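You operate a simulated robot arm through the tools that you are given. There is no shell and no other tool. Be economical: measure what you need, move in short steps, check, and stop when the job is done.

The job below is to be done with a simulated two-armed robot. You get a single attempt, and the scene is never put back.

## Task
Put the white refill cup in the inside of the tub. Then put the white cup in the inside of the tub. Then take the lid off the teal canister and lay it down on the dryer top. Then open the washer lid, put the yellow cloth in the inside of the drum and shut the lid again. Then open the dryer door, put the red sock roll from the refill worktop in the dryer drum and shut the door again. The order counts. Set down upright: white refill cup.

It is judged by the outcome, as a careful person would: the job done as asked, and still so three seconds after it is handed in. It fails if anything else is knocked over, pushed out of place, dropped, spilled or broken. A push-on lid holds only when it is set on centred and level and pressed home; a screw cap is set on level and turned clockwise until tight. Flat cloth is picked up by pressing the open fingertips on it (5 to 10 N) and closing them slowly along it; thin cloth reads only 2 to 8 mm in the jaws.

## Robot
Two 7-joint arms with fingered hands on one trunk, on a base that drives. Base frame: it is fixed to the floor where the robot stands at the start and does not move with it; the origin is under the middle of the robot, x ahead of it, y to its left, z up; the surface under the hand at the start is at about z = 91. Readings come in cm, degrees, newtons and seconds.
The left shoulder is at the start at [8, 19.8, 142.8], the right one opposite. With the tool pointing down near the work surface each hand reaches from about 24 to 76 cm from the robot's upright axis, wherever it stands, measured 20 degrees to its own side. Places, roughly: dryer door [250, -70, 60]; dryer drum inside (17x36 cm) [246, -46, 24]; inside of the drum [170, -50, 60]; inside of the tub [10, 60, 60]; red sock roll (8x5x4 cm) [70, -10, 90]; teal canister [275, -50, 100]; washer lid [170, -50, 90]; white cup [50, 25, 75]; white refill cup [50, 25, 100]; yellow cloth (12x7x6 cm) [240, -60, 90]. Payload 4 kg a hand.
The TCP of each hand is the grasp point between the finger pads, 2.6 cm short of the fingertips. In the tool frame z runs along the fingers and y along their closing line. Largest opening 13.2 cm; the body of the gripper starts 7.3 cm behind the TCP. The gripper is a hand of 4 fingers: y runs from the thumb to the fingers, the wrist lies at [0, 0, -23.9] in the tool frame, and closing takes about 1.5 s.
Orientation is told as [roll, pitch, yaw] about the base's x, y, z axes, in that order, counted from this pose: with the fingers straight down and closing along the base's y, the tool's x points along the base's -x, its y along +y and its z along -z.

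## Interface
- The arms move only by the tool jog_arm. It takes "left_commands", "right_commands" or both (then of equal length, played together; a hand with none holds still); each is a list of rows, each a list of 3 entries, a list of its own where there are three numbers: the shift along the tool's x, y, z in units of 150 mm (1.0 is 150 mm), then the turn, a rotation vector about the tool's x, y, z in units of 60 degrees (1.0 is 60 degrees), then the closure, from 0 (fully open) to 1 (shut). In form: [[[dx, dy, dz], [ax, ay, az], hand], ...]. A call has 1 to 10 rows; each row is the pose to reach, as a shift and turn from the pose commanded when the call began, along the tool's axes at that moment. A call with a number of a shift or a turn outside -1 to 1 is refused whole. Rows are played at 5 a second. More than 5 cm and 8.6 degrees between two rows, or a gripper value outside its range, and nothing of the call is played. A pose out of reach is approached as far as the arm can. The call stops where the force on the tool passes 40 N (or 10 N more than at its start, if that is more) or the arm is blocked; 0.2 s more then pass. Each finger travels about 7.2 cm/s and halts on what it meets, pressing with about 27 N; the grip force reading is that of the motor and also rises with nothing between the fingers. The clock runs only during rows and for 0.2 s after the last one: add rows that repeat a pose to give the fingers time. The reply holds the time, the measured pose of the TCP, the force on the tool along the base axes, the opening and the grip force, in the units named above and with some noise, with the torque about the TCP (base axes, N m) and any sound that the robot's microphone picked up.
- Cameras (640 x 400 px; columns grow to the right, rows downward): "scene" is now at [7.49, 6.14, 156.28]; the picture's right is [0.77, -0.64, 0.00], its down [-0.57, -0.68, -0.46] and it looks along [0.29, 0.35, -0.89] (base axes); focal length 278 px, centre (320, 200). "left" rides on the left gripper at [-6.8, 0.2, -9.7] in its tool frame; the picture's right is [-0.02, -1.00, 0.00], its down [0.82, -0.02, -0.58] and it looks along [0.58, -0.01, 0.82] (tool axes); focal length 270 px, centre (320, 200). "right" rides on the right gripper at [6.8, 0.2, -9.7] in its tool frame; the picture's right is [-0.03, 1.00, 0.00], its down [-0.82, -0.02, -0.58] and it looks along [-0.58, -0.01, 0.82] (tool axes); focal length 270 px, centre (320, 200). There is no depth. A picture from a camera that has moved, and an enlarged one, comes with that camera's place and axes in the base frame and with its lens. The place of the scene camera against the robot may be out by one fixed shift of up to 1.8 cm in any direction.
- snapshot(camera): a new picture of that camera. It takes no simulated time.
- move_column(by): slides the trunk up (or, below 0, down) by that many cm; the arms and the scene camera ride with it, the base frame stays. It gives what a move gives, with no picture.
- base_move(legs): drives the robot by 1 to 6 legs, each [ahead, left, turn to the left] in cm, cm and degrees, along the robot's own axes; the way and the turn of a leg run together, so that a leg with both is an arc; at most 150 cm and 180 degrees a leg. The arms and the cameras ride along, it lands a little off, and it stops where it bumps. It gives what a move gives.
- preshape(shape, hand): the hand has 4 fingers and takes this shape, open, in about a second: jaw (thumb against the fingers, like two jaws); tri (thumb and two fingers); tip (a fingertip pinch); poke (one finger out to press); point (the index stretched); flat (the hand flat); cup (the hand cupped); fist (a fist). The gripper value then closes the fingers along that shape, each until it touches; the sizes above hold for jaw. It gives what a move gives, with no picture.
- head_to(pan, tilt): turns the head with the scene camera to pan (to the left, within 86 degrees either way) and tilt (down, from -29 to 69), counted from straight ahead of the robot. It gives what a move gives.
- inspect(camera, box): a new picture of the part [left, top, right, bottom] of that camera's present view, enlarged. It takes no simulated time.
- job_done(): hands the job in; it is judged then, once.

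Work in short steps. Places have to be worked out from the pictures, the camera data and where the tool is seen: move nearer, look again, correct. Check each grasp and each placing, and mend what went wrong. You have 196 turns and 172 pictures in all, those below and enlarged ones among them. Open the grippers and draw the arms clear of the work before you hand the job in, unless the task says otherwise; then end with one line.

The tools are called by a JSON object that holds its "api" and its "payload". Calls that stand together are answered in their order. jog_arm: Moves the arms, as the interface text tells. Its arguments: {"type":"object","properties":{"left_commands":{"type":"array"},"right_commands":{"type":"array"}},"required":[]} The other tools are called the same way: move_column (by) slides the trunk up or down; preshape (shape, hand) gives the hand a shape; base_move (legs) drives the base; head_to (pan, tilt) turns the head that bears the scene camera; snapshot (camera) takes a picture; inspect (camera, box) takes an enlarged picture of a part of a camera's view; job_done () hands the job in.

At the start:

```text
clock: 0.0
left_ee_pos: [30.1, 43.44, 100.04]
left_ee_rot: [0.0, 0.0, 0.0]
left_ft_force: [0.1, 0.8, 0.2]
left_wrist_torque: [-0.01, -0.01, 0.03]
left_opening: 13.22
left_grasp_force: 0.1
left_shape: jaw
right_ee_pos: [63.28, 6.23, 110.55]
right_ee_rot: [0.0, 0.0, -0.1]
right_ft_force: [1.2, -0.3, 0.4]
right_wrist_torque: [0.01, 0.01, 0.01]
right_opening: 13.21
right_grasp_force: 0.0
right_shape: jaw
trunk travel left (down, up): [-73.7, 10.3]
robot x, y, heading: [0.18, -0.12, 0.0]
head pan, tilt: [50.2, 62.6]
```

scene: 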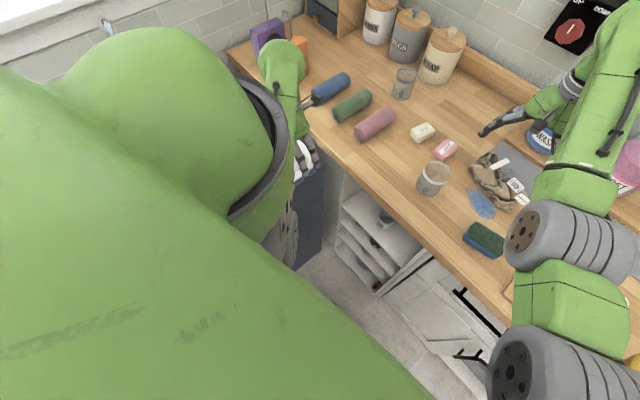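
right: 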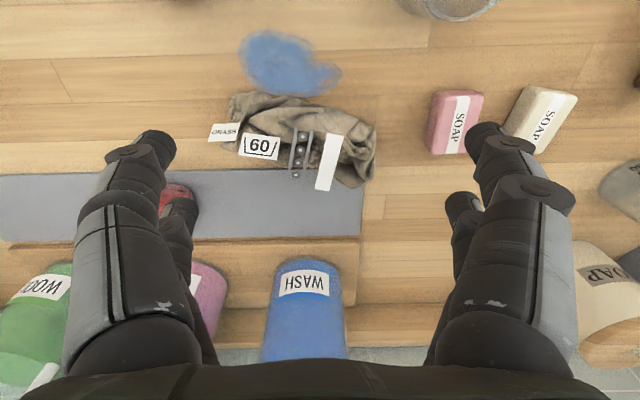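
left: 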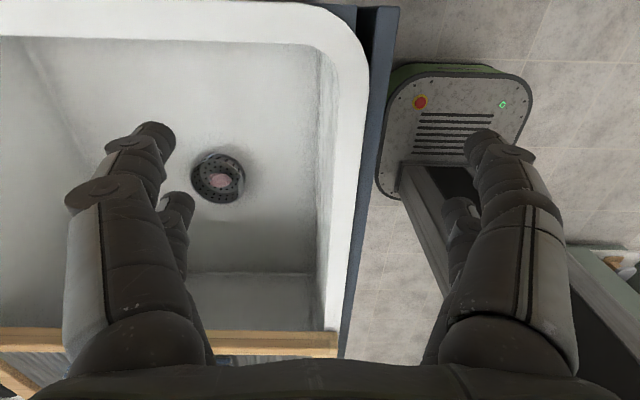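

I'll start with a closer look at the worktop and the shelf below it.

{"api": "inspect", "payload": {"camera": "scene", "box": [320, 40, 560, 190]}}

{"api": "inspect", "payload": {"camera": "scene", "box": [240, 150, 480, 300]}}

{"api": "head_to", "payload": {"pan": 0, "tilt": 50}}

{"api": "snapshot", "payload": {"camera": "scene"}}

```text
2.67 times, centred on (440, 115) of scene
camera zoom: at [7.49, 6.14, 156.28], right [0.77, -0.64, 0.0], down [-0.57, -0.68, -0.46], along [0.29, 0.35, -0.89], focal length 741 px, centre (0, 427)
```

zoom: 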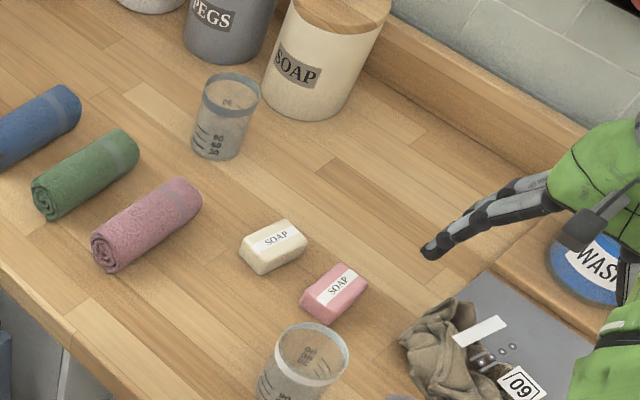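

```text
2.67 times, centred on (360, 225) of scene
camera zoom: at [7.49, 6.14, 156.28], right [0.77, -0.64, 0.0], down [-0.57, -0.68, -0.46], along [0.29, 0.35, -0.89], focal length 741 px, centre (213, 133)
```

zoom: 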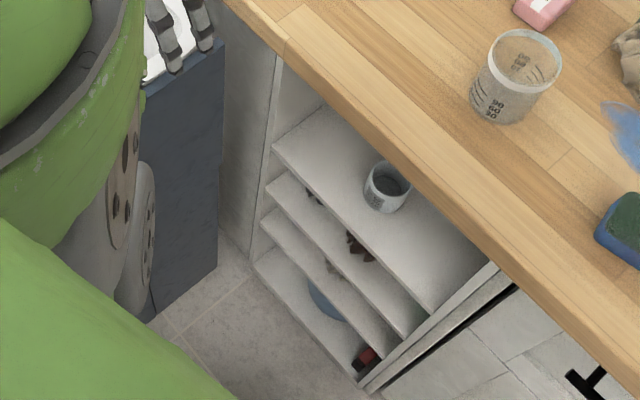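

```text
clock: 1.2
left_ee_pos: [30.14, 43.45, 100.06]
left_ee_rot: [0.1, 0.0, 0.0]
left_ft_force: [-0.1, -0.1, 0.5]
left_wrist_torque: [0.0, 0.01, 0.0]
left_opening: 13.18
left_grasp_force: 0.1
left_shape: jaw
right_ee_pos: [63.1, 6.23, 110.58]
right_ee_rot: [0.0, 0.0, 0.1]
right_ft_force: [-1.1, -0.9, -0.6]
right_wrist_torque: [0.07, 0.03, -0.03]
right_opening: 13.19
right_grasp_force: 0.0
right_shape: jaw
trunk travel left (down, up): [-73.7, 10.3]
robot x, y, heading: [0.04, -0.26, 0.2]
head pan, tilt: [0.0, 50.0]
```

```text
166 pictures are left
camera scene: at [11.13, 1.25, 157.81], right [0.0, -1.0, 0.0], down [-0.77, 0.0, -0.64], along [0.64, 0.0, -0.77], focal length 278 px, centre (320, 200)
```

scene: 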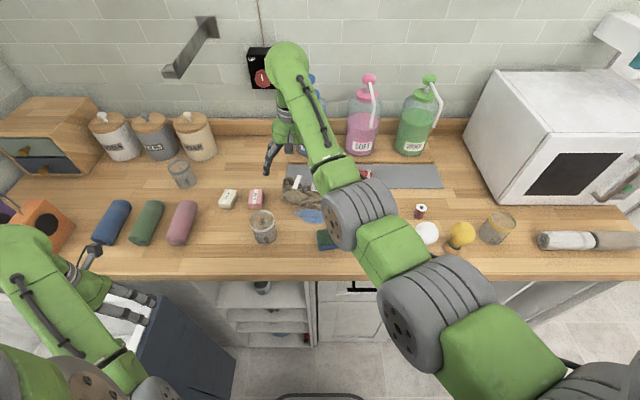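

Several cups stand on the worktop; I zoom in to tell which is white, and find the other worktop objects (red sock roll).

{"api": "inspect", "payload": {"camera": "scene", "box": [140, 140, 340, 265]}}

{"api": "inspect", "payload": {"camera": "scene", "box": [400, 140, 640, 290]}}

{"api": "inspect", "payload": {"camera": "right", "box": [160, 0, 480, 200]}}

```text
3.20 times, centred on (240, 202) of scene
camera zoom: at [11.13, 1.25, 157.81], right [0.0, -1.0, 0.0], down [-0.77, 0.0, -0.64], along [0.64, 0.0, -0.77], focal length 889 px, centre (576, 192)
```

zoom: 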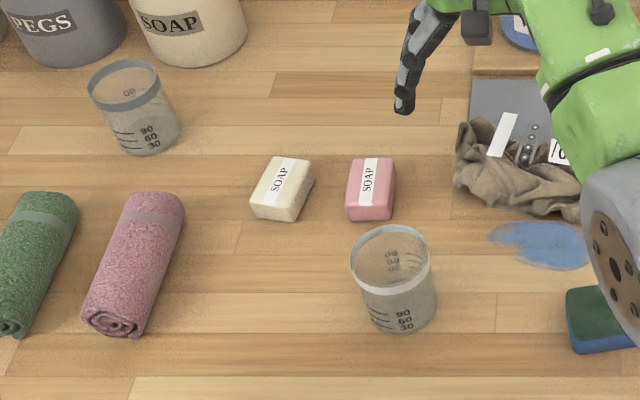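

```text
2.67 times, centred on (520, 215) of scene
camera zoom: at [11.13, 1.25, 157.81], right [0.0, -1.0, 0.0], down [-0.77, 0.0, -0.64], along [0.64, 0.0, -0.77], focal length 741 px, centre (-213, 160)
```

zoom: 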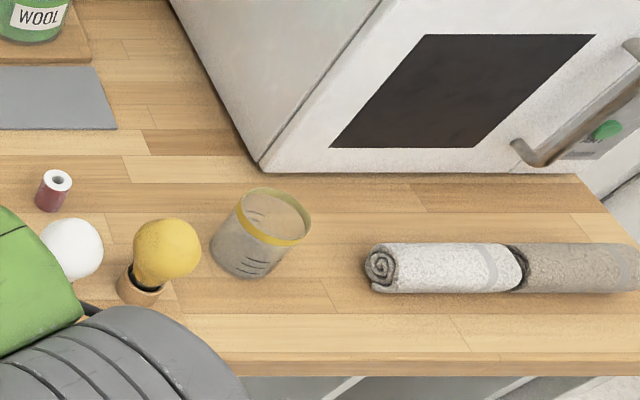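

```text
2.00 times, centred on (320, 100) of right
camera zoom: at [56.2, 6.59, 120.18], right [0.03, 1.0, 0.0], down [0.82, -0.02, 0.58], along [0.58, -0.01, -0.82], focal length 541 px, centre (320, 400)
```

zoom: 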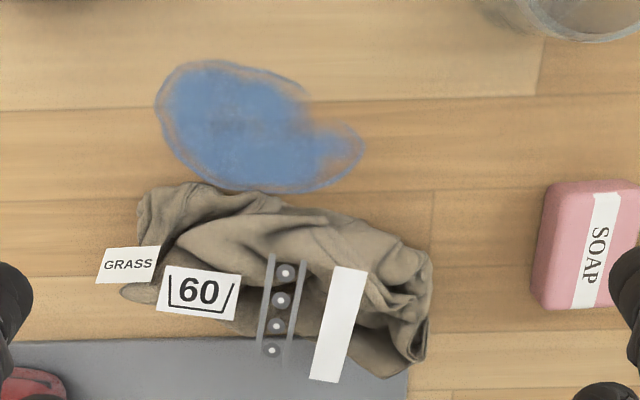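

The white-banded cup (front one, about [53.5, 16.3]) is the white refill cup; the white cup sits on the shelf below. I clear the right arm away and raise the left one.

{"api": "jog_arm", "payload": {"left_commands": [[[-0.1, 0, -0.2], [0, 0, 0], 0], [[-0.2, 0, -0.4], [0, 0, 0], 0], [[-0.3, -0.1, -0.6], [0, 0, 0], 0], [[-0.4, -0.3, -0.8], [0, 0, 0], 0], [[-0.5, -0.5, -1], [0, 0, 0], 0], [[-0.7, -0.7, -1], [0, 0, 0], 0]], "right_commands": [[[0.1, -0.1, -0.2], [0, 0, 0], 0], [[0.2, -0.25, -0.4], [0, 0, 0], 0], [[0.4, -0.4, -0.55], [0, 0, 0], 0], [[0.6, -0.6, -0.7], [0, 0, 0], 0], [[0.8, -0.8, -0.75], [0, 0, 0], 0], [[1, -1, -0.8], [0, 0, 0], 0]]}}

```text
clock: 2.6
left_ee_pos: [45.42, 34.66, 103.58]
left_ee_rot: [0.3, 0.0, 0.0]
left_ft_force: [1.1, -0.6, -0.3]
left_wrist_torque: [0.01, -0.01, 0.01]
left_opening: 13.16
left_grasp_force: 0.0
left_shape: jaw
left hand out of reach, approached as far as the arm can: row 1, 2, 3, 4, 5, 6
right_ee_pos: [54.91, -4.3, 115.51]
right_ee_rot: [0.1, -0.3, 0.1]
right_ft_force: [0.2, 0.1, -1.1]
right_wrist_torque: [-0.02, 0.0, -0.01]
right_opening: 13.2
right_grasp_force: 0.1
right_shape: jaw
right hand out of reach, approached as far as the arm can: row 3, 4, 5, 6
trunk travel left (down, up): [-73.7, 10.3]
robot x, y, heading: [-0.13, 0.24, 0.2]
head pan, tilt: [0.0, 50.0]
```

The top-down height limits at this trunk height; I raise the trunk.

{"api": "move_column", "payload": {"by": 9}}

{"api": "snapshot", "payload": {"camera": "scene"}}

{"api": "snapshot", "payload": {"camera": "left"}}

```text
clock: 3.8
left_ee_pos: [45.27, 34.62, 112.59]
left_ee_rot: [0.0, -0.1, 0.0]
left_ft_force: [-0.3, 0.2, -0.3]
left_wrist_torque: [0.0, 0.01, -0.01]
left_opening: 13.18
left_grasp_force: 0.1
left_shape: jaw
right_ee_pos: [54.73, -4.17, 124.59]
right_ee_rot: [0.1, -0.3, 0.0]
right_ft_force: [0.4, -0.3, 0.1]
right_wrist_torque: [0.01, 0.01, 0.0]
right_opening: 13.19
right_grasp_force: 0.1
right_shape: jaw
trunk travel left (down, up): [-82.7, 1.3]
robot x, y, heading: [-0.07, 0.16, 0.3]
head pan, tilt: [0.0, 50.0]
```

```text
162 pictures are left
camera scene: at [11.12, 1.22, 166.82], right [0.0, -1.0, 0.0], down [-0.77, 0.0, -0.64], along [0.64, 0.0, -0.77], focal length 278 px, centre (320, 200)
```

scene: 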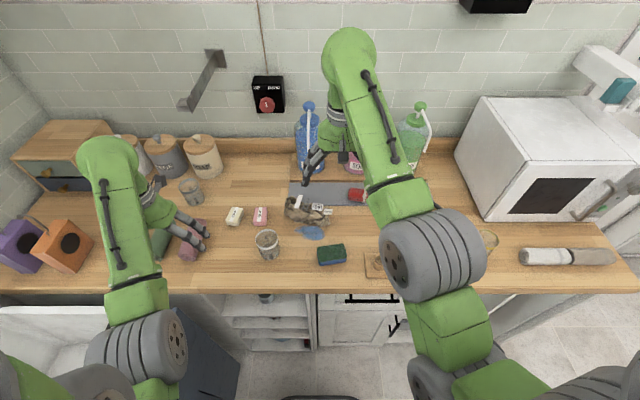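

```text
161 pictures are left
camera left: at [52.07, 35.0, 122.23], right [0.02, -1.0, 0.0], down [-0.82, -0.02, 0.58], along [-0.58, -0.01, -0.82], focal length 270 px, centre (320, 200)
```

left: 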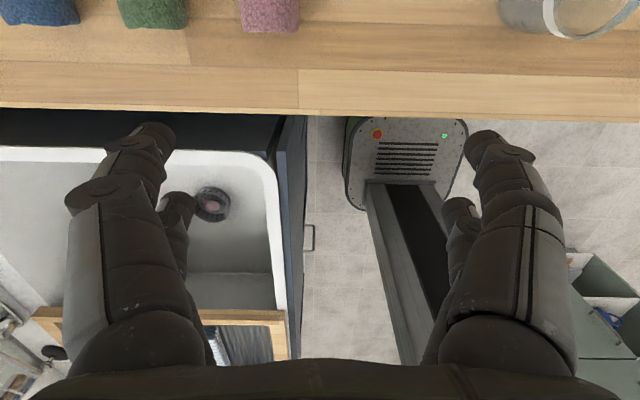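

Left hand goes toward above the cup.

{"api": "jog_arm", "payload": {"left_commands": [[[-0.13, -0.25, 0], [0, 0, 0], 0], [[-0.26, -0.5, 0], [0, 0, 0], 0], [[-0.4, -0.75, 0], [0, 0, 0], 0], [[-0.5, -1, 0], [0, 0, 0], 0]]}}

{"api": "snapshot", "payload": {"camera": "left"}}

```text
clock: 4.8
left_ee_pos: [53.05, 19.81, 112.69]
left_ee_rot: [0.1, 0.0, 0.0]
left_ft_force: [1.0, 0.1, -0.8]
left_wrist_torque: [0.0, 0.01, 0.01]
left_opening: 13.2
left_grasp_force: 0.1
left_shape: jaw
right_ee_pos: [54.89, -4.22, 124.46]
right_ee_rot: [0.1, -0.3, -0.1]
right_ft_force: [-0.5, 0.0, 0.2]
right_wrist_torque: [-0.05, 0.0, 0.01]
right_opening: 13.19
right_grasp_force: 0.1
right_shape: jaw
trunk travel left (down, up): [-82.7, 1.3]
robot x, y, heading: [0.02, -0.27, 0.3]
head pan, tilt: [0.0, 50.0]
```

```text
160 pictures are left
camera left: at [59.76, 19.95, 122.27], right [0.03, -1.0, 0.0], down [-0.82, -0.02, 0.58], along [-0.58, -0.01, -0.82], focal length 270 px, centre (320, 200)
```

left: 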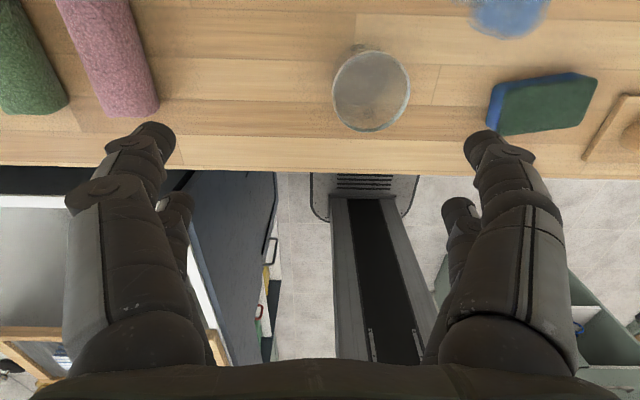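

The cup's rim centre works out at about [54.1, 15.8]. Align and go down partway.

{"api": "jog_arm", "payload": {"left_commands": [[[-0.07, -0.27, 0], [0, 0, 0], 0], [[-0.07, -0.27, 0.25], [0, 0, 0], 0], [[-0.07, -0.27, 0.5], [0, 0, 0], 0]]}}

{"api": "snapshot", "payload": {"camera": "left"}}

```text
clock: 5.6
left_ee_pos: [53.78, 15.85, 104.96]
left_ee_rot: [0.1, -0.1, -0.1]
left_ft_force: [0.1, 0.5, 0.2]
left_wrist_torque: [-0.04, -0.02, 0.01]
left_opening: 13.2
left_grasp_force: 0.1
left_shape: jaw
right_ee_pos: [54.8, -4.01, 124.5]
right_ee_rot: [0.1, -0.3, 0.0]
right_ft_force: [0.0, -0.7, -0.3]
right_wrist_torque: [-0.05, -0.01, 0.01]
right_opening: 13.2
right_grasp_force: 0.2
right_shape: jaw
trunk travel left (down, up): [-82.7, 1.3]
robot x, y, heading: [0.19, -0.05, -0.1]
head pan, tilt: [0.0, 50.0]
```

```text
159 pictures are left
camera left: at [60.59, 16.09, 114.69], right [0.02, -1.0, 0.0], down [-0.82, -0.02, 0.58], along [-0.58, -0.01, -0.82], focal length 270 px, centre (320, 200)
```

left: 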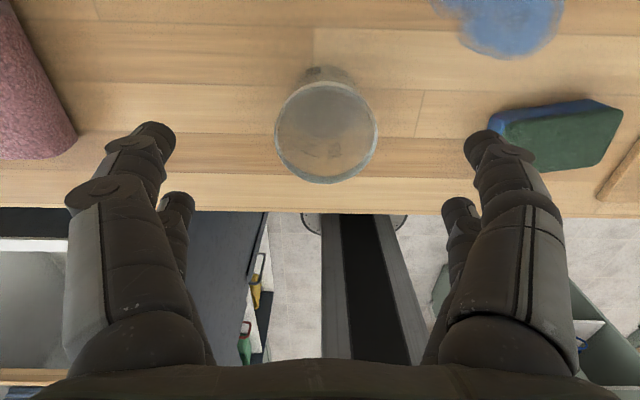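

Centred; go down to grip height and close.

{"api": "jog_arm", "payload": {"left_commands": [[[-0.03, -0.01, 0.3], [0, 0, 0], 0], [[-0.03, -0.01, 0.5], [0, 0, 0], 0], [[-0.03, -0.01, 0.64], [0, 0, 0], 0], [[-0.03, -0.01, 0.64], [0, 0, 0], 0.3], [[-0.03, -0.01, 0.64], [0, 0, 0], 0.5], [[-0.03, -0.01, 0.64], [0, 0, 0], 0.7], [[-0.03, -0.01, 0.64], [0, 0, 0], 0.7]]}}

{"api": "snapshot", "payload": {"camera": "left"}}

```text
clock: 7.2
left_ee_pos: [54.4, 15.82, 95.2]
left_ee_rot: [0.1, 0.0, 0.0]
left_ft_force: [0.2, -0.2, 0.0]
left_wrist_torque: [0.03, -0.01, -0.02]
left_opening: 4.17
left_grasp_force: 27.0
left_shape: jaw
right_ee_pos: [54.73, -4.05, 124.61]
right_ee_rot: [0.1, -0.3, 0.1]
right_ft_force: [0.5, 0.1, -0.7]
right_wrist_torque: [-0.06, 0.02, 0.01]
right_opening: 13.18
right_grasp_force: 0.0
right_shape: jaw
trunk travel left (down, up): [-82.7, 1.3]
robot x, y, heading: [0.12, -0.16, 0.0]
head pan, tilt: [0.0, 50.0]
```

```text
158 pictures are left
camera left: at [61.07, 15.96, 104.92], right [0.02, -1.0, 0.0], down [-0.82, -0.02, 0.58], along [-0.58, -0.01, -0.82], focal length 270 px, centre (320, 200)
```

left: 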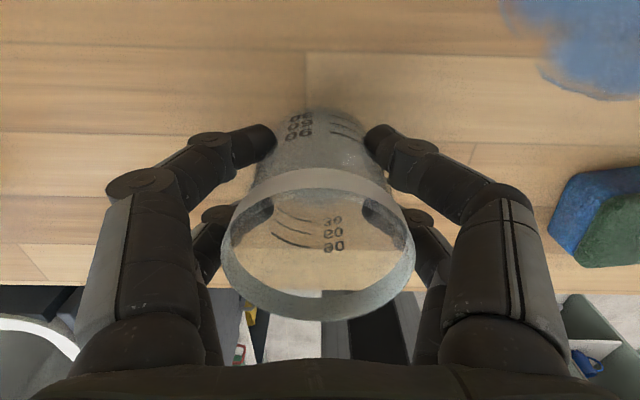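

Fingers wrap the cup; tighten slightly and lift a little to check.

{"api": "jog_arm", "payload": {"left_commands": [[[0, 0, 0], [0, 0, 0], 0.85], [[0, 0, 0], [0, 0, 0], 0.85], [[0, 0, -0.1], [0, 0, 0], 0.85], [[0, 0, -0.3], [0, 0, 0], 0.85], [[0, 0, -0.5], [0, 0, 0], 0.85]]}}

{"api": "snapshot", "payload": {"camera": "left"}}

{"api": "snapshot", "payload": {"camera": "scene"}}

```text
clock: 8.4
left_ee_pos: [54.17, 15.39, 102.85]
left_ee_rot: [0.2, -0.1, -0.1]
left_ft_force: [-0.1, -0.4, 0.9]
left_wrist_torque: [0.02, 0.0, -0.01]
left_opening: 4.13
left_grasp_force: 26.9
left_shape: jaw
right_ee_pos: [54.73, -4.18, 124.71]
right_ee_rot: [0.1, -0.3, 0.0]
right_ft_force: [0.2, -0.1, 0.0]
right_wrist_torque: [-0.01, 0.0, -0.04]
right_opening: 13.16
right_grasp_force: 0.0
right_shape: jaw
trunk travel left (down, up): [-82.7, 1.3]
robot x, y, heading: [-0.26, -0.21, 0.3]
head pan, tilt: [0.0, 50.0]
```

```text
157 pictures are left
camera left: at [61.0, 15.64, 112.58], right [0.02, -1.0, 0.0], down [-0.82, -0.02, 0.58], along [-0.58, -0.01, -0.82], focal length 270 px, centre (320, 200)
```

left: 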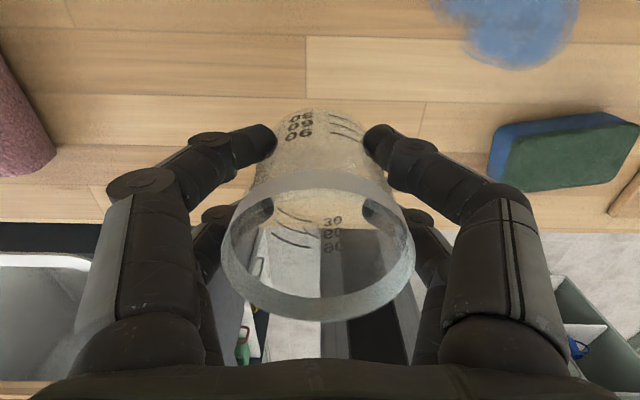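

```text
156 pictures are left
camera scene: at [11.09, 1.21, 166.82], right [0.0, -1.0, 0.0], down [-0.77, 0.0, -0.64], along [0.64, 0.0, -0.77], focal length 278 px, centre (320, 200)
```

scene: 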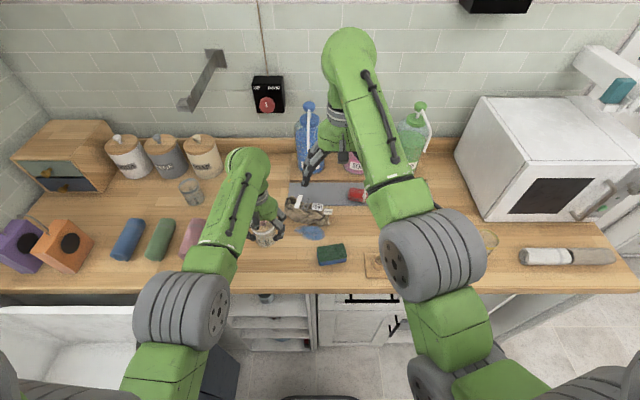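

Cup is held upright. I bring it back from the worktop toward the tub, while drawing the right hand back.

{"api": "jog_arm", "payload": {"left_commands": [[[0.1, 0, -0.2], [0, 0, 0], 0.85], [[0.35, 0.1, -0.2], [0, 0, 0], 0.85], [[0.6, 0.25, -0.2], [0, 0, 0], 0.85], [[0.85, 0.4, -0.2], [0, 0, 0], 0.85], [[1, 0.65, -0.2], [0, 0, 0], 0.85], [[1, 0.9, -0.2], [0, 0, 0], 0.85]], "right_commands": [[[0.1, -0.2, 0], [0, 0, 0], 0], [[0.3, -0.4, 0.05], [0, 0, 0], 0], [[0.5, -0.6, 0.1], [0, 0, 0], 0], [[0.7, -0.8, 0.15], [0, 0, 0], 0], [[0.85, -1, 0.2], [0, 0, 0], 0], [[1, -1, 0.25], [0, 0, 0], 0]]}}

{"api": "snapshot", "payload": {"camera": "scene"}}

```text
clock: 10.0
left_ee_pos: [39.7, 24.37, 105.27]
left_ee_rot: [-0.2, 0.7, -8.1]
left_ft_force: [0.3, 0.0, -0.8]
left_wrist_torque: [0.03, -0.04, 0.0]
left_opening: 4.14
left_grasp_force: 27.3
left_shape: jaw
right_ee_pos: [41.83, -18.96, 109.95]
right_ee_rot: [0.0, -0.8, 0.1]
right_ft_force: [-0.2, -0.2, 0.4]
right_wrist_torque: [0.01, -0.02, 0.0]
right_opening: 13.2
right_grasp_force: 0.1
right_shape: jaw
right hand out of reach, approached as far as the arm can: row 1, 2, 3, 4, 5, 6
trunk travel left (down, up): [-82.7, 1.3]
robot x, y, heading: [0.08, 0.07, 0.1]
head pan, tilt: [0.0, 50.0]
stopped in row 6 (left hand): the arm was blocked; the commanded pose is now the measured one
```

```text
155 pictures are left
camera scene: at [10.82, 1.2, 166.8], right [0.0, -1.0, 0.0], down [-0.76, 0.0, -0.64], along [0.64, 0.0, -0.76], focal length 278 px, centre (320, 200)
```

scene: 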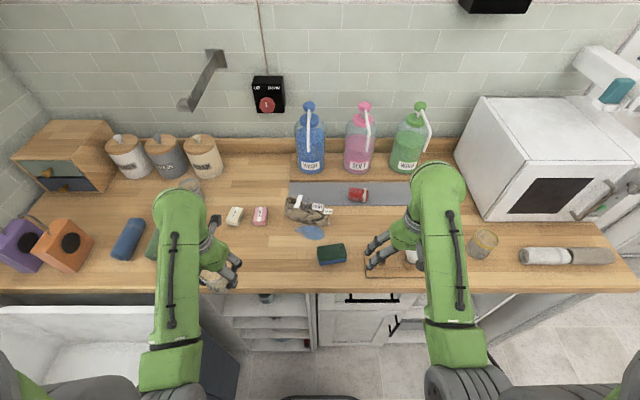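

The left arm met a limit, without force. I move it outwards (to +y) rather than closer to the body; the red sock roll is visible on the grey mat at about (358,195).

{"api": "jog_arm", "payload": {"left_commands": [[[-0.05, 0.3, 0], [0, 0, 0], 0.85], [[0, 0.6, 0], [0, 0, 0], 0.85], [[0.05, 0.8, 0], [0, 0, 0.05], 0.85], [[0.1, 1, 0], [0, 0, 0.1], 0.85]]}}

{"api": "snapshot", "payload": {"camera": "left"}}

```text
clock: 11.0
left_ee_pos: [40.51, 39.54, 105.34]
left_ee_rot: [-0.2, 0.7, -13.8]
left_ft_force: [0.4, -0.4, -1.2]
left_wrist_torque: [0.01, 0.02, -0.03]
left_opening: 4.08
left_grasp_force: 27.2
left_shape: jaw
right_ee_pos: [42.12, -18.95, 109.99]
right_ee_rot: [0.0, -0.7, -0.1]
right_ft_force: [0.1, -0.4, -0.1]
right_wrist_torque: [0.01, 0.01, 0.01]
right_opening: 13.2
right_grasp_force: 0.0
right_shape: jaw
trunk travel left (down, up): [-82.7, 1.3]
robot x, y, heading: [-0.28, -0.15, 0.1]
head pan, tilt: [0.0, 50.0]
```

```text
154 pictures are left
camera left: at [47.18, 38.28, 114.91], right [-0.22, -0.98, 0.0], down [-0.79, 0.18, 0.59], along [-0.57, 0.13, -0.81], focal length 270 px, centre (320, 200)
```

left: 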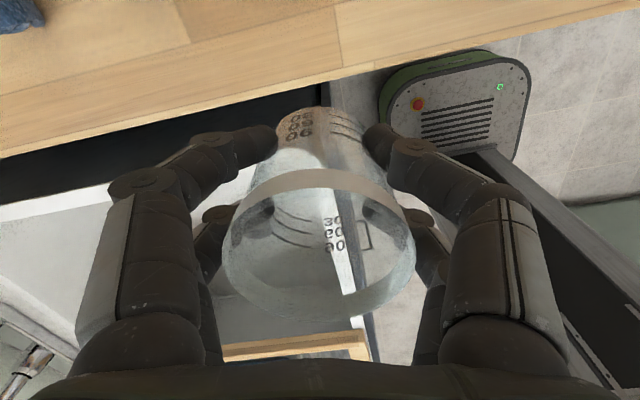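

Continue to above the tub, undoing the yaw on the way.

{"api": "jog_arm", "payload": {"left_commands": [[[0.1, 0.25, 0], [0, 0, -0.05], 0.85], [[0.3, 0.45, 0], [0, 0, -0.1], 0.85], [[0.55, 0.5, 0], [0, 0, -0.15], 0.85], [[0.8, 0.55, 0], [0, 0, -0.2], 0.85], [[1, 0.6, 0], [0, 0, -0.23], 0.85]]}}

{"api": "snapshot", "payload": {"camera": "left"}}

```text
clock: 12.2
left_ee_pos: [28.01, 52.05, 105.45]
left_ee_rot: [0.0, 0.7, 0.0]
left_ft_force: [1.3, -1.4, -0.3]
left_wrist_torque: [0.03, 0.02, 0.0]
left_opening: 4.02
left_grasp_force: 26.8
left_shape: jaw
right_ee_pos: [42.01, -18.96, 109.97]
right_ee_rot: [0.0, -0.7, 0.0]
right_ft_force: [-0.1, 0.2, 0.2]
right_wrist_torque: [0.01, 0.0, -0.02]
right_opening: 13.19
right_grasp_force: 0.1
right_shape: jaw
trunk travel left (down, up): [-82.7, 1.3]
robot x, y, heading: [-0.2, -0.12, 0.1]
head pan, tilt: [0.0, 50.0]
```

```text
153 pictures are left
camera left: at [34.93, 52.32, 115.03], right [0.02, -1.0, 0.0], down [-0.81, -0.02, 0.59], along [-0.59, -0.01, -0.81], focal length 270 px, centre (320, 200)
```

left: 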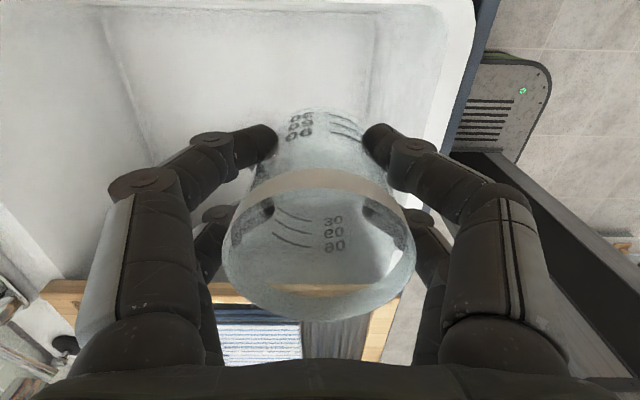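

I bring the left over [20, 57] and pull the right hand back off the worktop, so that the trunk may be lowered.

{"api": "jog_arm", "payload": {"left_commands": [[[0.15, 0.1, 0], [0, 0, 0], 0.85], [[0.3, 0.2, 0], [0, 0, 0], 0.85], [[0.53, 0.33, 0], [0, 0, 0], 0.85], [[0.53, 0.33, 0], [0, 0, 0], 0.85], [[0.53, 0.33, 0], [0, 0, 0], 0.85]], "right_commands": [[[0.2, -0.1, 0], [0, 0, 0], 0], [[0.4, -0.2, 0], [0, 0, 0], 0], [[0.6, -0.3, 0], [0, 0, 0], 0], [[0.8, -0.4, 0], [0, 0, 0], 0], [[1, -0.5, 0], [0, 0, 0], 0]]}}

{"api": "snapshot", "payload": {"camera": "left"}}

{"api": "snapshot", "payload": {"camera": "right"}}

{"api": "snapshot", "payload": {"camera": "scene"}}

```text
clock: 13.4
left_ee_pos: [19.91, 56.87, 105.86]
left_ee_rot: [0.1, 0.7, -0.1]
left_ft_force: [-1.1, 0.5, 0.5]
left_wrist_torque: [0.02, -0.02, -0.02]
left_opening: 4.04
left_grasp_force: 27.1
left_shape: jaw
right_ee_pos: [30.43, -22.34, 108.54]
right_ee_rot: [-0.3, -1.9, 11.5]
right_ft_force: [-0.1, 0.1, 0.0]
right_wrist_torque: [-0.01, 0.02, 0.01]
right_opening: 13.18
right_grasp_force: 0.0
right_shape: jaw
right hand out of reach, approached as far as the arm can: row 1, 2, 4, 5
trunk travel left (down, up): [-82.7, 1.3]
robot x, y, heading: [-0.24, 0.02, 0.2]
head pan, tilt: [0.0, 50.0]
stopped in row 5 (right hand): the arm was blocked; the commanded pose is now the measured one
```

```text
152 pictures are left
camera left: at [26.86, 57.15, 115.44], right [0.02, -1.0, 0.0], down [-0.81, -0.02, 0.59], along [-0.59, -0.01, -0.81], focal length 270 px, centre (320, 200)
```

left: 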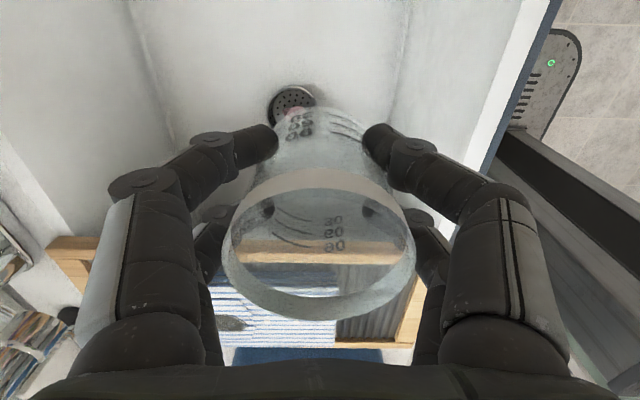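

```text
151 pictures are left
camera right: at [23.24, -23.37, 117.96], right [-0.17, 0.98, 0.0], down [0.78, 0.14, 0.61], along [0.6, 0.1, -0.8], focal length 270 px, centre (320, 200)
```

right: 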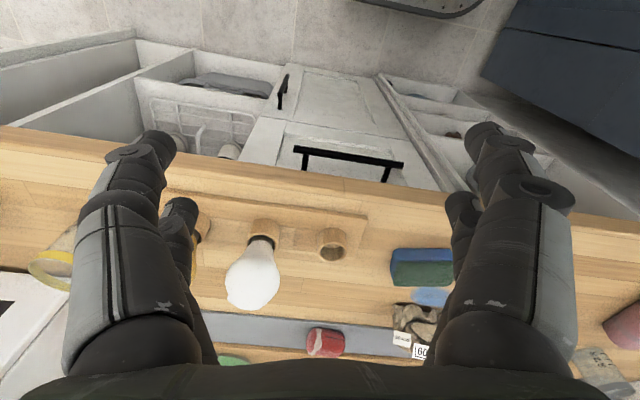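

```text
150 pictures are left
camera scene: at [11.06, 1.15, 167.07], right [0.0, -1.0, 0.0], down [-0.77, 0.0, -0.64], along [0.64, 0.0, -0.77], focal length 278 px, centre (320, 200)
```

scene: 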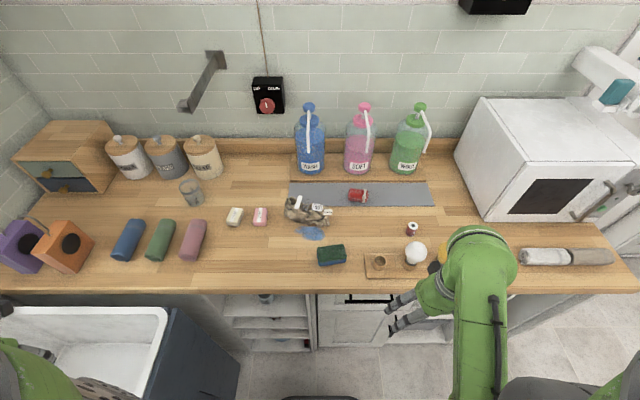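

The tub floor near the drain triangulates to roughly z = 65–71. I shift slightly off the drain and lower the trunk in stages.

{"api": "jog_arm", "payload": {"left_commands": [[[-0.2, -0.07, 0], [0, 0, 0], 0.85], [[-0.2, -0.07, 0.2], [0, 0, 0], 0.85]]}}

{"api": "move_column", "payload": {"by": -20}}

{"api": "snapshot", "payload": {"camera": "left"}}

{"api": "head_to", "payload": {"pan": 65, "tilt": 60}}

{"api": "snapshot", "payload": {"camera": "scene"}}

```text
clock: 14.0
left_ee_pos: [23.09, 55.99, 102.56]
left_ee_rot: [0.1, 0.8, -0.1]
left_ft_force: [-0.3, -0.1, -0.6]
left_wrist_torque: [0.0, 0.0, 0.0]
left_opening: 4.04
left_grasp_force: 27.2
left_shape: jaw
right_ee_pos: [30.38, -22.34, 108.25]
right_ee_rot: [-0.2, -1.7, 11.3]
right_ft_force: [-0.5, 0.6, -0.2]
right_wrist_torque: [-0.01, -0.03, -0.05]
right_opening: 13.2
right_grasp_force: 0.1
right_shape: jaw
trunk travel left (down, up): [-82.7, 1.3]
robot x, y, heading: [-0.24, -0.44, -0.1]
head pan, tilt: [0.0, 50.0]
```

```text
clock: 16.2
left_ee_pos: [22.95, 56.0, 82.4]
left_ee_rot: [0.1, 0.8, -0.1]
left_ft_force: [1.3, 0.0, -0.7]
left_wrist_torque: [-0.01, 0.03, 0.01]
left_opening: 4.03
left_grasp_force: 26.6
left_shape: jaw
right_ee_pos: [30.52, -22.35, 88.24]
right_ee_rot: [-0.3, -2.0, 11.3]
right_ft_force: [-0.2, 0.2, 0.3]
right_wrist_torque: [-0.02, -0.02, 0.0]
right_opening: 13.2
right_grasp_force: 0.1
right_shape: jaw
trunk travel left (down, up): [-62.7, 21.3]
robot x, y, heading: [-0.41, -0.19, 0.2]
head pan, tilt: [0.0, 50.0]
```

```text
149 pictures are left
camera left: at [29.88, 56.26, 91.99], right [0.02, -1.0, 0.0], down [-0.81, -0.02, 0.59], along [-0.59, -0.01, -0.81], focal length 270 px, centre (320, 200)
```

left: 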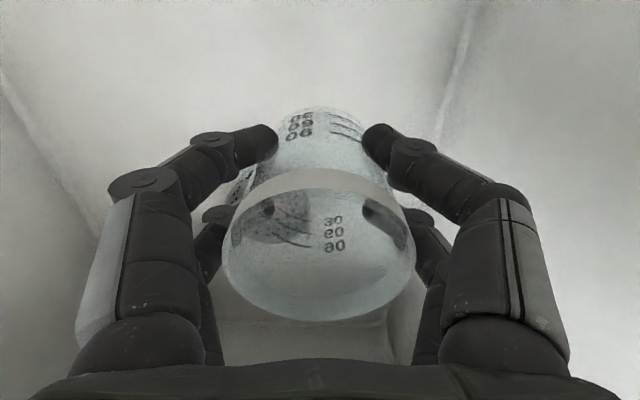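

```text
clock: 17.6
left_ee_pos: [23.01, 55.9, 82.43]
left_ee_rot: [0.0, 0.7, -0.1]
left_ft_force: [-0.7, 0.4, -0.2]
left_wrist_torque: [0.0, -0.02, 0.0]
left_opening: 4.03
left_grasp_force: 26.8
left_shape: jaw
right_ee_pos: [30.49, -22.31, 88.34]
right_ee_rot: [-0.3, -1.9, 11.5]
right_ft_force: [-0.2, -0.3, -0.3]
right_wrist_torque: [0.02, 0.03, -0.03]
right_opening: 13.19
right_grasp_force: 0.0
right_shape: jaw
trunk travel left (down, up): [-62.7, 21.3]
robot x, y, heading: [-0.28, -0.5, 0.1]
head pan, tilt: [65.0, 60.0]
```

```text
148 pictures are left
camera scene: at [6.26, 7.28, 145.55], right [0.91, -0.42, 0.0], down [-0.37, -0.78, -0.5], along [0.21, 0.45, -0.87], focal length 278 px, centre (320, 200)
```

scene: 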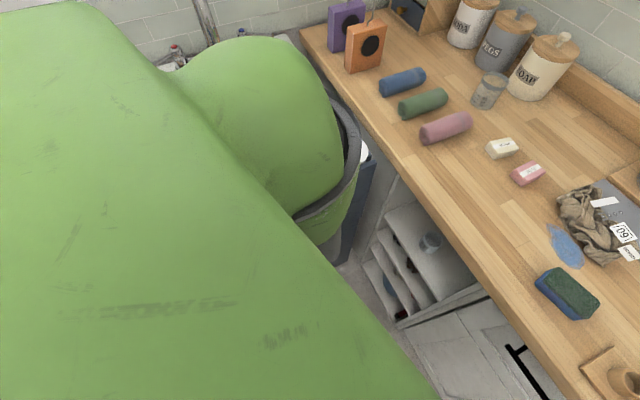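

Drain now triangulates to about [14.3, 60, 72.5], so the cup base is some 5–6 cm above the floor. Lower gently.

{"api": "jog_arm", "payload": {"left_commands": [[[0, 0, 0.13], [0, 0, 0], 0.85], [[0, 0, 0.2], [0, 0, 0], 0.85], [[0, 0, 0.25], [0, 0, 0], 0.85], [[0, 0, 0.29], [0, 0, 0], 0.85]]}}

{"api": "snapshot", "payload": {"camera": "left"}}

```text
clock: 18.6
left_ee_pos: [22.99, 55.97, 78.21]
left_ee_rot: [0.0, 0.7, -0.1]
left_ft_force: [0.6, 0.4, 0.5]
left_wrist_torque: [0.01, 0.02, 0.05]
left_opening: 4.04
left_grasp_force: 26.4
left_shape: jaw
right_ee_pos: [30.35, -22.39, 88.31]
right_ee_rot: [-0.3, -1.8, 11.4]
right_ft_force: [-0.3, 0.2, 0.0]
right_wrist_torque: [-0.05, 0.0, -0.01]
right_opening: 13.2
right_grasp_force: 0.1
right_shape: jaw
trunk travel left (down, up): [-62.7, 21.3]
robot x, y, heading: [0.02, 0.07, 0.3]
head pan, tilt: [65.0, 60.0]
```

```text
147 pictures are left
camera left: at [29.86, 56.25, 87.71], right [0.02, -1.0, 0.0], down [-0.81, -0.02, 0.59], along [-0.59, -0.01, -0.81], focal length 270 px, centre (320, 200)
```

left: 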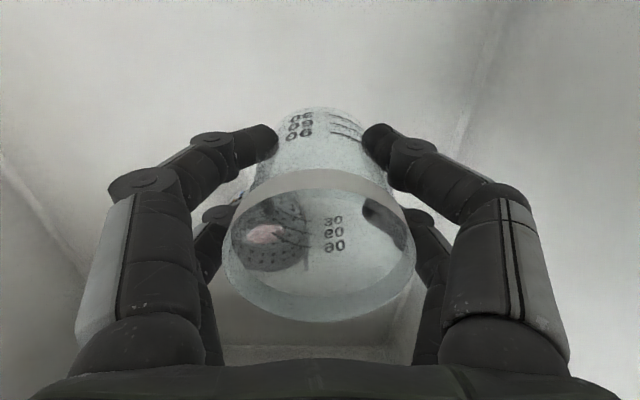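

{"api": "jog_arm", "payload": {"left_commands": [[[0, 0, 0.07], [0, 0, 0], 0.85], [[0, 0, 0.11], [0, 0, 0], 0.85], [[0, 0, 0.14], [0, 0, 0], 0.85], [[0, 0, 0.16], [0, 0, 0], 0.85], [[0, 0, 0.16], [0, 0, 0], 0.85]]}}

```text
clock: 19.8
left_ee_pos: [22.87, 56.17, 75.61]
left_ee_rot: [0.0, 0.7, -0.2]
left_ft_force: [0.6, 0.2, 0.6]
left_wrist_torque: [0.02, -0.02, 0.01]
left_opening: 4.03
left_grasp_force: 27.1
left_shape: jaw
right_ee_pos: [30.43, -22.37, 88.3]
right_ee_rot: [-0.1, -1.8, 11.4]
right_ft_force: [-0.4, -0.3, -0.5]
right_wrist_torque: [-0.01, -0.01, 0.01]
right_opening: 13.18
right_grasp_force: 0.3
right_shape: jaw
trunk travel left (down, up): [-62.7, 21.3]
robot x, y, heading: [-0.03, 0.29, 0.1]
head pan, tilt: [65.0, 60.0]
```

No contact yet; I continue in small steps.

{"api": "jog_arm", "payload": {"left_commands": [[[0, 0, 0.02], [0, 0, 0], 0.85], [[0, 0, 0.04], [0, 0, 0], 0.85], [[0, 0, 0.06], [0, 0, 0], 0.85]]}}

{"api": "snapshot", "payload": {"camera": "left"}}

```text
clock: 20.6
left_ee_pos: [22.86, 56.04, 74.75]
left_ee_rot: [-0.1, 0.6, 0.0]
left_ft_force: [0.4, 0.7, -0.3]
left_wrist_torque: [-0.01, -0.01, 0.0]
left_opening: 4.03
left_grasp_force: 26.8
left_shape: jaw
right_ee_pos: [30.49, -22.33, 88.3]
right_ee_rot: [-0.3, -1.9, 11.5]
right_ft_force: [-0.6, -0.3, -0.3]
right_wrist_torque: [-0.01, -0.01, 0.0]
right_opening: 13.18
right_grasp_force: 0.0
right_shape: jaw
trunk travel left (down, up): [-62.7, 21.3]
robot x, y, heading: [0.13, 0.02, 0.1]
head pan, tilt: [65.0, 60.0]
```

```text
146 pictures are left
camera left: at [29.74, 56.32, 84.37], right [0.02, -1.0, 0.0], down [-0.81, -0.02, 0.59], along [-0.59, -0.01, -0.81], focal length 270 px, centre (320, 200)
```

left: 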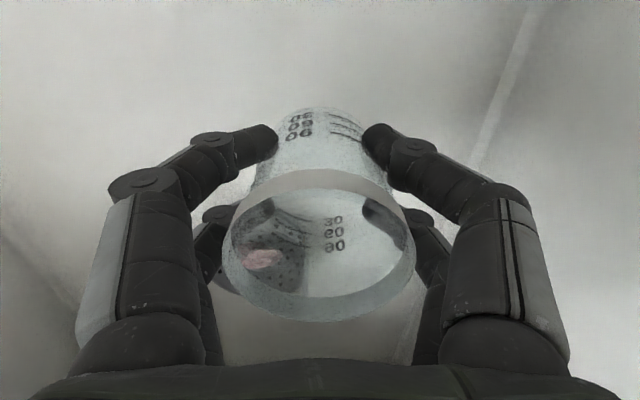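

{"api": "jog_arm", "payload": {"left_commands": [[[0, 0, 0.02], [0, 0, 0], 0.85], [[0, 0, 0.04], [0, 0, 0], 0.85], [[0, 0, 0.06], [0, 0, 0], 0.85], [[0, 0, 0.08], [0, 0, 0], 0.85]]}}

```text
clock: 21.6
left_ee_pos: [22.98, 55.95, 73.64]
left_ee_rot: [0.0, 0.6, 0.0]
left_ft_force: [-0.4, 0.2, -1.5]
left_wrist_torque: [-0.02, -0.02, -0.01]
left_opening: 4.02
left_grasp_force: 27.3
left_shape: jaw
right_ee_pos: [30.37, -22.4, 88.31]
right_ee_rot: [-0.3, -1.9, 11.4]
right_ft_force: [-0.6, -0.3, 0.6]
right_wrist_torque: [0.04, 0.02, 0.01]
right_opening: 13.21
right_grasp_force: 0.0
right_shape: jaw
trunk travel left (down, up): [-62.7, 21.3]
robot x, y, heading: [-0.02, -0.06, -0.0]
head pan, tilt: [65.0, 60.0]
```

{"api": "jog_arm", "payload": {"left_commands": [[[0, 0, 0.02], [0, 0, 0], 0.85], [[0, 0, 0.04], [0, 0, 0], 0.85], [[0, 0, 0.06], [0, 0, 0], 0.85], [[0, 0, 0.08], [0, 0, 0], 0.85], [[0, 0, 0.1], [0, 0, 0], 0.85]]}}

{"api": "snapshot", "payload": {"camera": "left"}}

```text
clock: 22.8
left_ee_pos: [22.9, 55.97, 72.04]
left_ee_rot: [0.0, 0.7, -0.1]
left_ft_force: [-0.4, -0.8, -0.5]
left_wrist_torque: [-0.01, 0.0, 0.03]
left_opening: 4.02
left_grasp_force: 27.3
left_shape: jaw
right_ee_pos: [30.49, -22.32, 88.34]
right_ee_rot: [-0.4, -1.9, 11.4]
right_ft_force: [-0.5, -0.2, 0.7]
right_wrist_torque: [-0.02, -0.01, -0.02]
right_opening: 13.16
right_grasp_force: 0.0
right_shape: jaw
trunk travel left (down, up): [-62.7, 21.3]
robot x, y, heading: [0.08, -0.15, -0.2]
head pan, tilt: [65.0, 60.0]
```

```text
145 pictures are left
camera left: at [29.71, 56.29, 81.62], right [0.02, -1.0, 0.0], down [-0.81, -0.02, 0.59], along [-0.59, -0.01, -0.81], focal length 270 px, centre (320, 200)
```

left: 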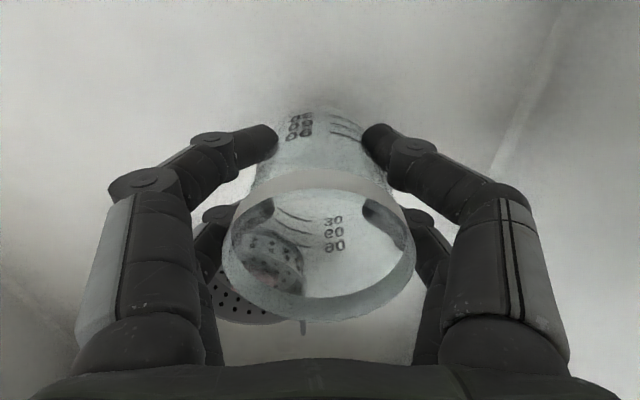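

A contact shadow is appearing near the cup base, still no force; continue.

{"api": "jog_arm", "payload": {"left_commands": [[[0, 0, 0.02], [0, 0, 0], 0.85], [[0, 0, 0.04], [0, 0, 0], 0.85], [[0, 0, 0.06], [0, 0, 0], 0.85], [[0, 0, 0.08], [0, 0, 0], 0.85], [[0, 0, 0.1], [0, 0, 0], 0.85]]}}

```text
clock: 23.9
left_ee_pos: [22.96, 55.98, 70.63]
left_ee_rot: [0.0, 0.7, -0.1]
left_ft_force: [0.8, -0.2, -1.4]
left_wrist_torque: [-0.01, -0.04, 0.02]
left_opening: 4.05
left_grasp_force: 27.1
left_shape: jaw
right_ee_pos: [30.29, -22.25, 88.31]
right_ee_rot: [-0.3, -2.0, 11.4]
right_ft_force: [-0.6, 0.2, 0.0]
right_wrist_torque: [0.0, 0.04, 0.01]
right_opening: 13.2
right_grasp_force: 0.0
right_shape: jaw
trunk travel left (down, up): [-62.7, 21.3]
robot x, y, heading: [0.55, 0.03, 0.0]
head pan, tilt: [65.0, 60.0]
```

{"api": "jog_arm", "payload": {"left_commands": [[[0, 0, 0.02], [0, 0, 0], 0.85], [[0, 0, 0.04], [0, 0, 0], 0.85], [[0, 0, 0.06], [0, 0, 0], 0.85], [[0, 0, 0.08], [0, 0, 0], 0.85], [[0, 0, 0.1], [0, 0, 0], 0.85]]}}

{"api": "snapshot", "payload": {"camera": "left"}}

```text
clock: 25.1
left_ee_pos: [22.84, 55.96, 69.22]
left_ee_rot: [0.1, 0.6, -0.2]
left_ft_force: [0.9, 0.1, 2.9]
left_wrist_torque: [0.0, -0.03, -0.02]
left_opening: 4.06
left_grasp_force: 26.9
left_shape: jaw
right_ee_pos: [30.33, -22.36, 88.37]
right_ee_rot: [-0.2, -1.9, 11.4]
right_ft_force: [0.1, 0.9, 0.1]
right_wrist_torque: [-0.02, 0.0, 0.03]
right_opening: 13.18
right_grasp_force: 0.0
right_shape: jaw
trunk travel left (down, up): [-62.7, 21.3]
robot x, y, heading: [-0.01, 0.31, 0.1]
head pan, tilt: [65.0, 60.0]
```

```text
144 pictures are left
camera left: at [29.69, 56.24, 78.76], right [0.02, -1.0, 0.0], down [-0.81, -0.02, 0.59], along [-0.59, -0.01, -0.81], focal length 270 px, centre (320, 200)
```

left: 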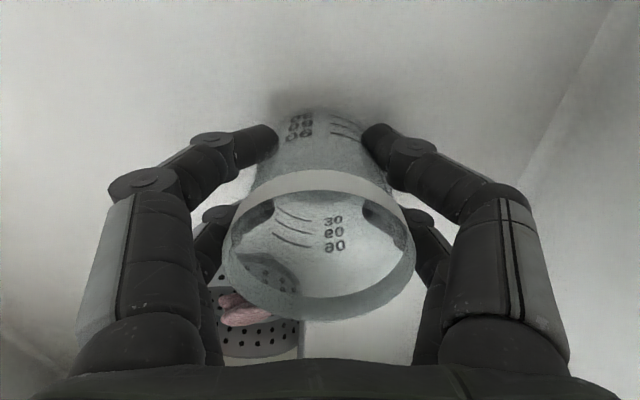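

A first contact (2.9 N). One small further step to confirm.

{"api": "jog_arm", "payload": {"left_commands": [[[0, 0, 0.01], [0, 0, 0], 0.85], [[0, 0, 0.02], [0, 0, 0], 0.85]]}}

```text
clock: 25.8
left_ee_pos: [22.76, 56.1, 69.07]
left_ee_rot: [0.3, 0.5, 0.0]
left_ft_force: [-0.7, -1.7, 18.7]
left_wrist_torque: [-0.14, -0.04, 0.01]
left_opening: 4.09
left_grasp_force: 27.0
left_shape: jaw
right_ee_pos: [30.35, -22.52, 88.33]
right_ee_rot: [-0.2, -2.0, 11.4]
right_ft_force: [-0.2, -0.5, 0.5]
right_wrist_torque: [-0.01, 0.0, -0.02]
right_opening: 13.18
right_grasp_force: 0.1
right_shape: jaw
trunk travel left (down, up): [-62.7, 21.3]
robot x, y, heading: [0.01, -0.04, -0.2]
head pan, tilt: [65.0, 60.0]
```

It stands on the floor (18.7 N). Ease off, open slowly and look before rising.

{"api": "jog_arm", "payload": {"left_commands": [[[0, 0, -0.015], [0, 0, 0], 0.85], [[0, 0, -0.015], [0, 0, 0], 0.6], [[0, 0, -0.015], [0, 0, 0], 0.4], [[0, 0, -0.015], [0, 0, 0], 0.2], [[0, 0, -0.015], [0, 0, 0], 0], [[0, 0, -0.015], [0, 0, 0], 0]]}}

{"api": "snapshot", "payload": {"camera": "left"}}

```text
clock: 27.1
left_ee_pos: [23.0, 56.01, 68.93]
left_ee_rot: [0.0, 0.7, -0.1]
left_ft_force: [-0.1, -0.3, 0.8]
left_wrist_torque: [0.02, 0.0, -0.02]
left_opening: 13.16
left_grasp_force: 0.1
left_shape: jaw
right_ee_pos: [30.37, -22.3, 88.34]
right_ee_rot: [-0.3, -1.8, 11.3]
right_ft_force: [-0.5, -0.4, 0.5]
right_wrist_torque: [0.01, 0.0, -0.01]
right_opening: 13.2
right_grasp_force: 0.1
right_shape: jaw
trunk travel left (down, up): [-62.7, 21.3]
robot x, y, heading: [0.03, 0.26, -0.2]
head pan, tilt: [65.0, 60.0]
```

```text
143 pictures are left
camera left: at [29.71, 56.27, 78.52], right [0.02, -1.0, 0.0], down [-0.81, -0.02, 0.59], along [-0.59, -0.01, -0.81], focal length 270 px, centre (320, 200)
```

left: 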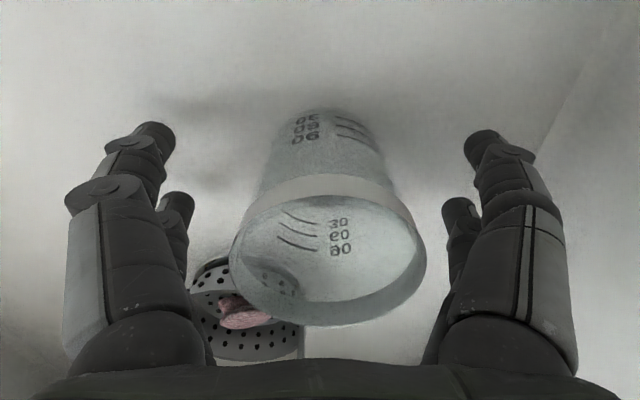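

The refill cup stands upright in the tub. I rise clear and look at the shelf for the next cup.

{"api": "jog_arm", "payload": {"left_commands": [[[0, 0, -0.25], [0, 0, 0], 0], [[0, 0, -0.5], [0, 0, 0], 0], [[0, 0, -0.75], [0, 0, 0], 0], [[0, 0, -1], [0, 0, 0], 0]]}}

{"api": "snapshot", "payload": {"camera": "left"}}

{"api": "head_to", "payload": {"pan": 25, "tilt": 65}}

{"api": "snapshot", "payload": {"camera": "scene"}}

```text
clock: 28.1
left_ee_pos: [22.72, 55.87, 84.1]
left_ee_rot: [-0.1, 0.7, 0.0]
left_ft_force: [0.7, -0.5, 0.0]
left_wrist_torque: [0.0, 0.02, 0.02]
left_opening: 13.17
left_grasp_force: 0.1
left_shape: jaw
right_ee_pos: [30.38, -22.3, 88.24]
right_ee_rot: [-0.2, -1.9, 11.5]
right_ft_force: [0.0, -0.2, 0.4]
right_wrist_torque: [0.0, 0.04, 0.0]
right_opening: 13.21
right_grasp_force: 0.0
right_shape: jaw
trunk travel left (down, up): [-62.7, 21.3]
robot x, y, heading: [0.08, 0.43, -0.1]
head pan, tilt: [65.0, 60.0]
```

```text
142 pictures are left
camera left: at [29.7, 56.14, 93.66], right [0.02, -1.0, 0.0], down [-0.81, -0.02, 0.59], along [-0.59, -0.01, -0.81], focal length 270 px, centre (320, 200)
```

left: 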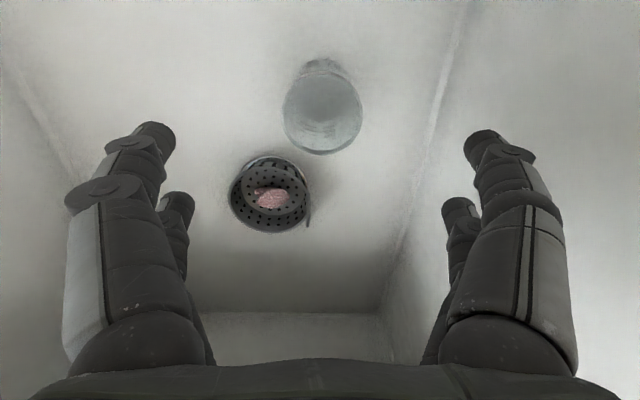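

```text
clock: 29.2
left_ee_pos: [22.81, 55.87, 84.01]
left_ee_rot: [0.0, 0.6, -0.1]
left_ft_force: [-0.1, -0.3, 0.2]
left_wrist_torque: [-0.01, -0.04, 0.02]
left_opening: 13.18
left_grasp_force: 0.0
left_shape: jaw
right_ee_pos: [30.47, -22.35, 88.34]
right_ee_rot: [-0.3, -1.8, 11.3]
right_ft_force: [0.9, -0.4, -0.2]
right_wrist_torque: [-0.02, -0.01, -0.05]
right_opening: 13.2
right_grasp_force: 0.1
right_shape: jaw
trunk travel left (down, up): [-62.7, 21.3]
robot x, y, heading: [0.27, 0.13, -0.0]
head pan, tilt: [25.0, 65.0]
```

```text
141 pictures are left
camera scene: at [8.93, 3.81, 145.01], right [0.42, -0.91, 0.0], down [-0.82, -0.38, -0.42], along [0.38, 0.18, -0.91], focal length 278 px, centre (320, 200)
```

scene: 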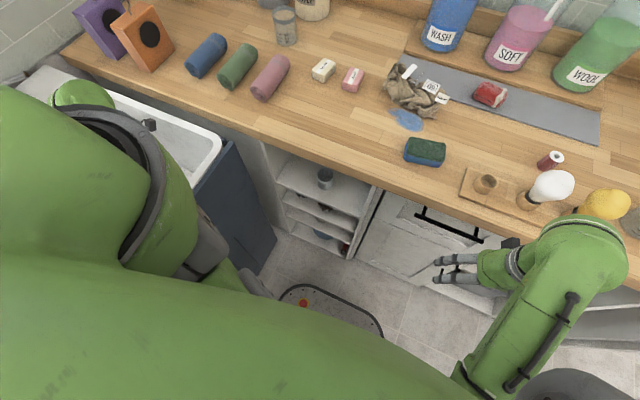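

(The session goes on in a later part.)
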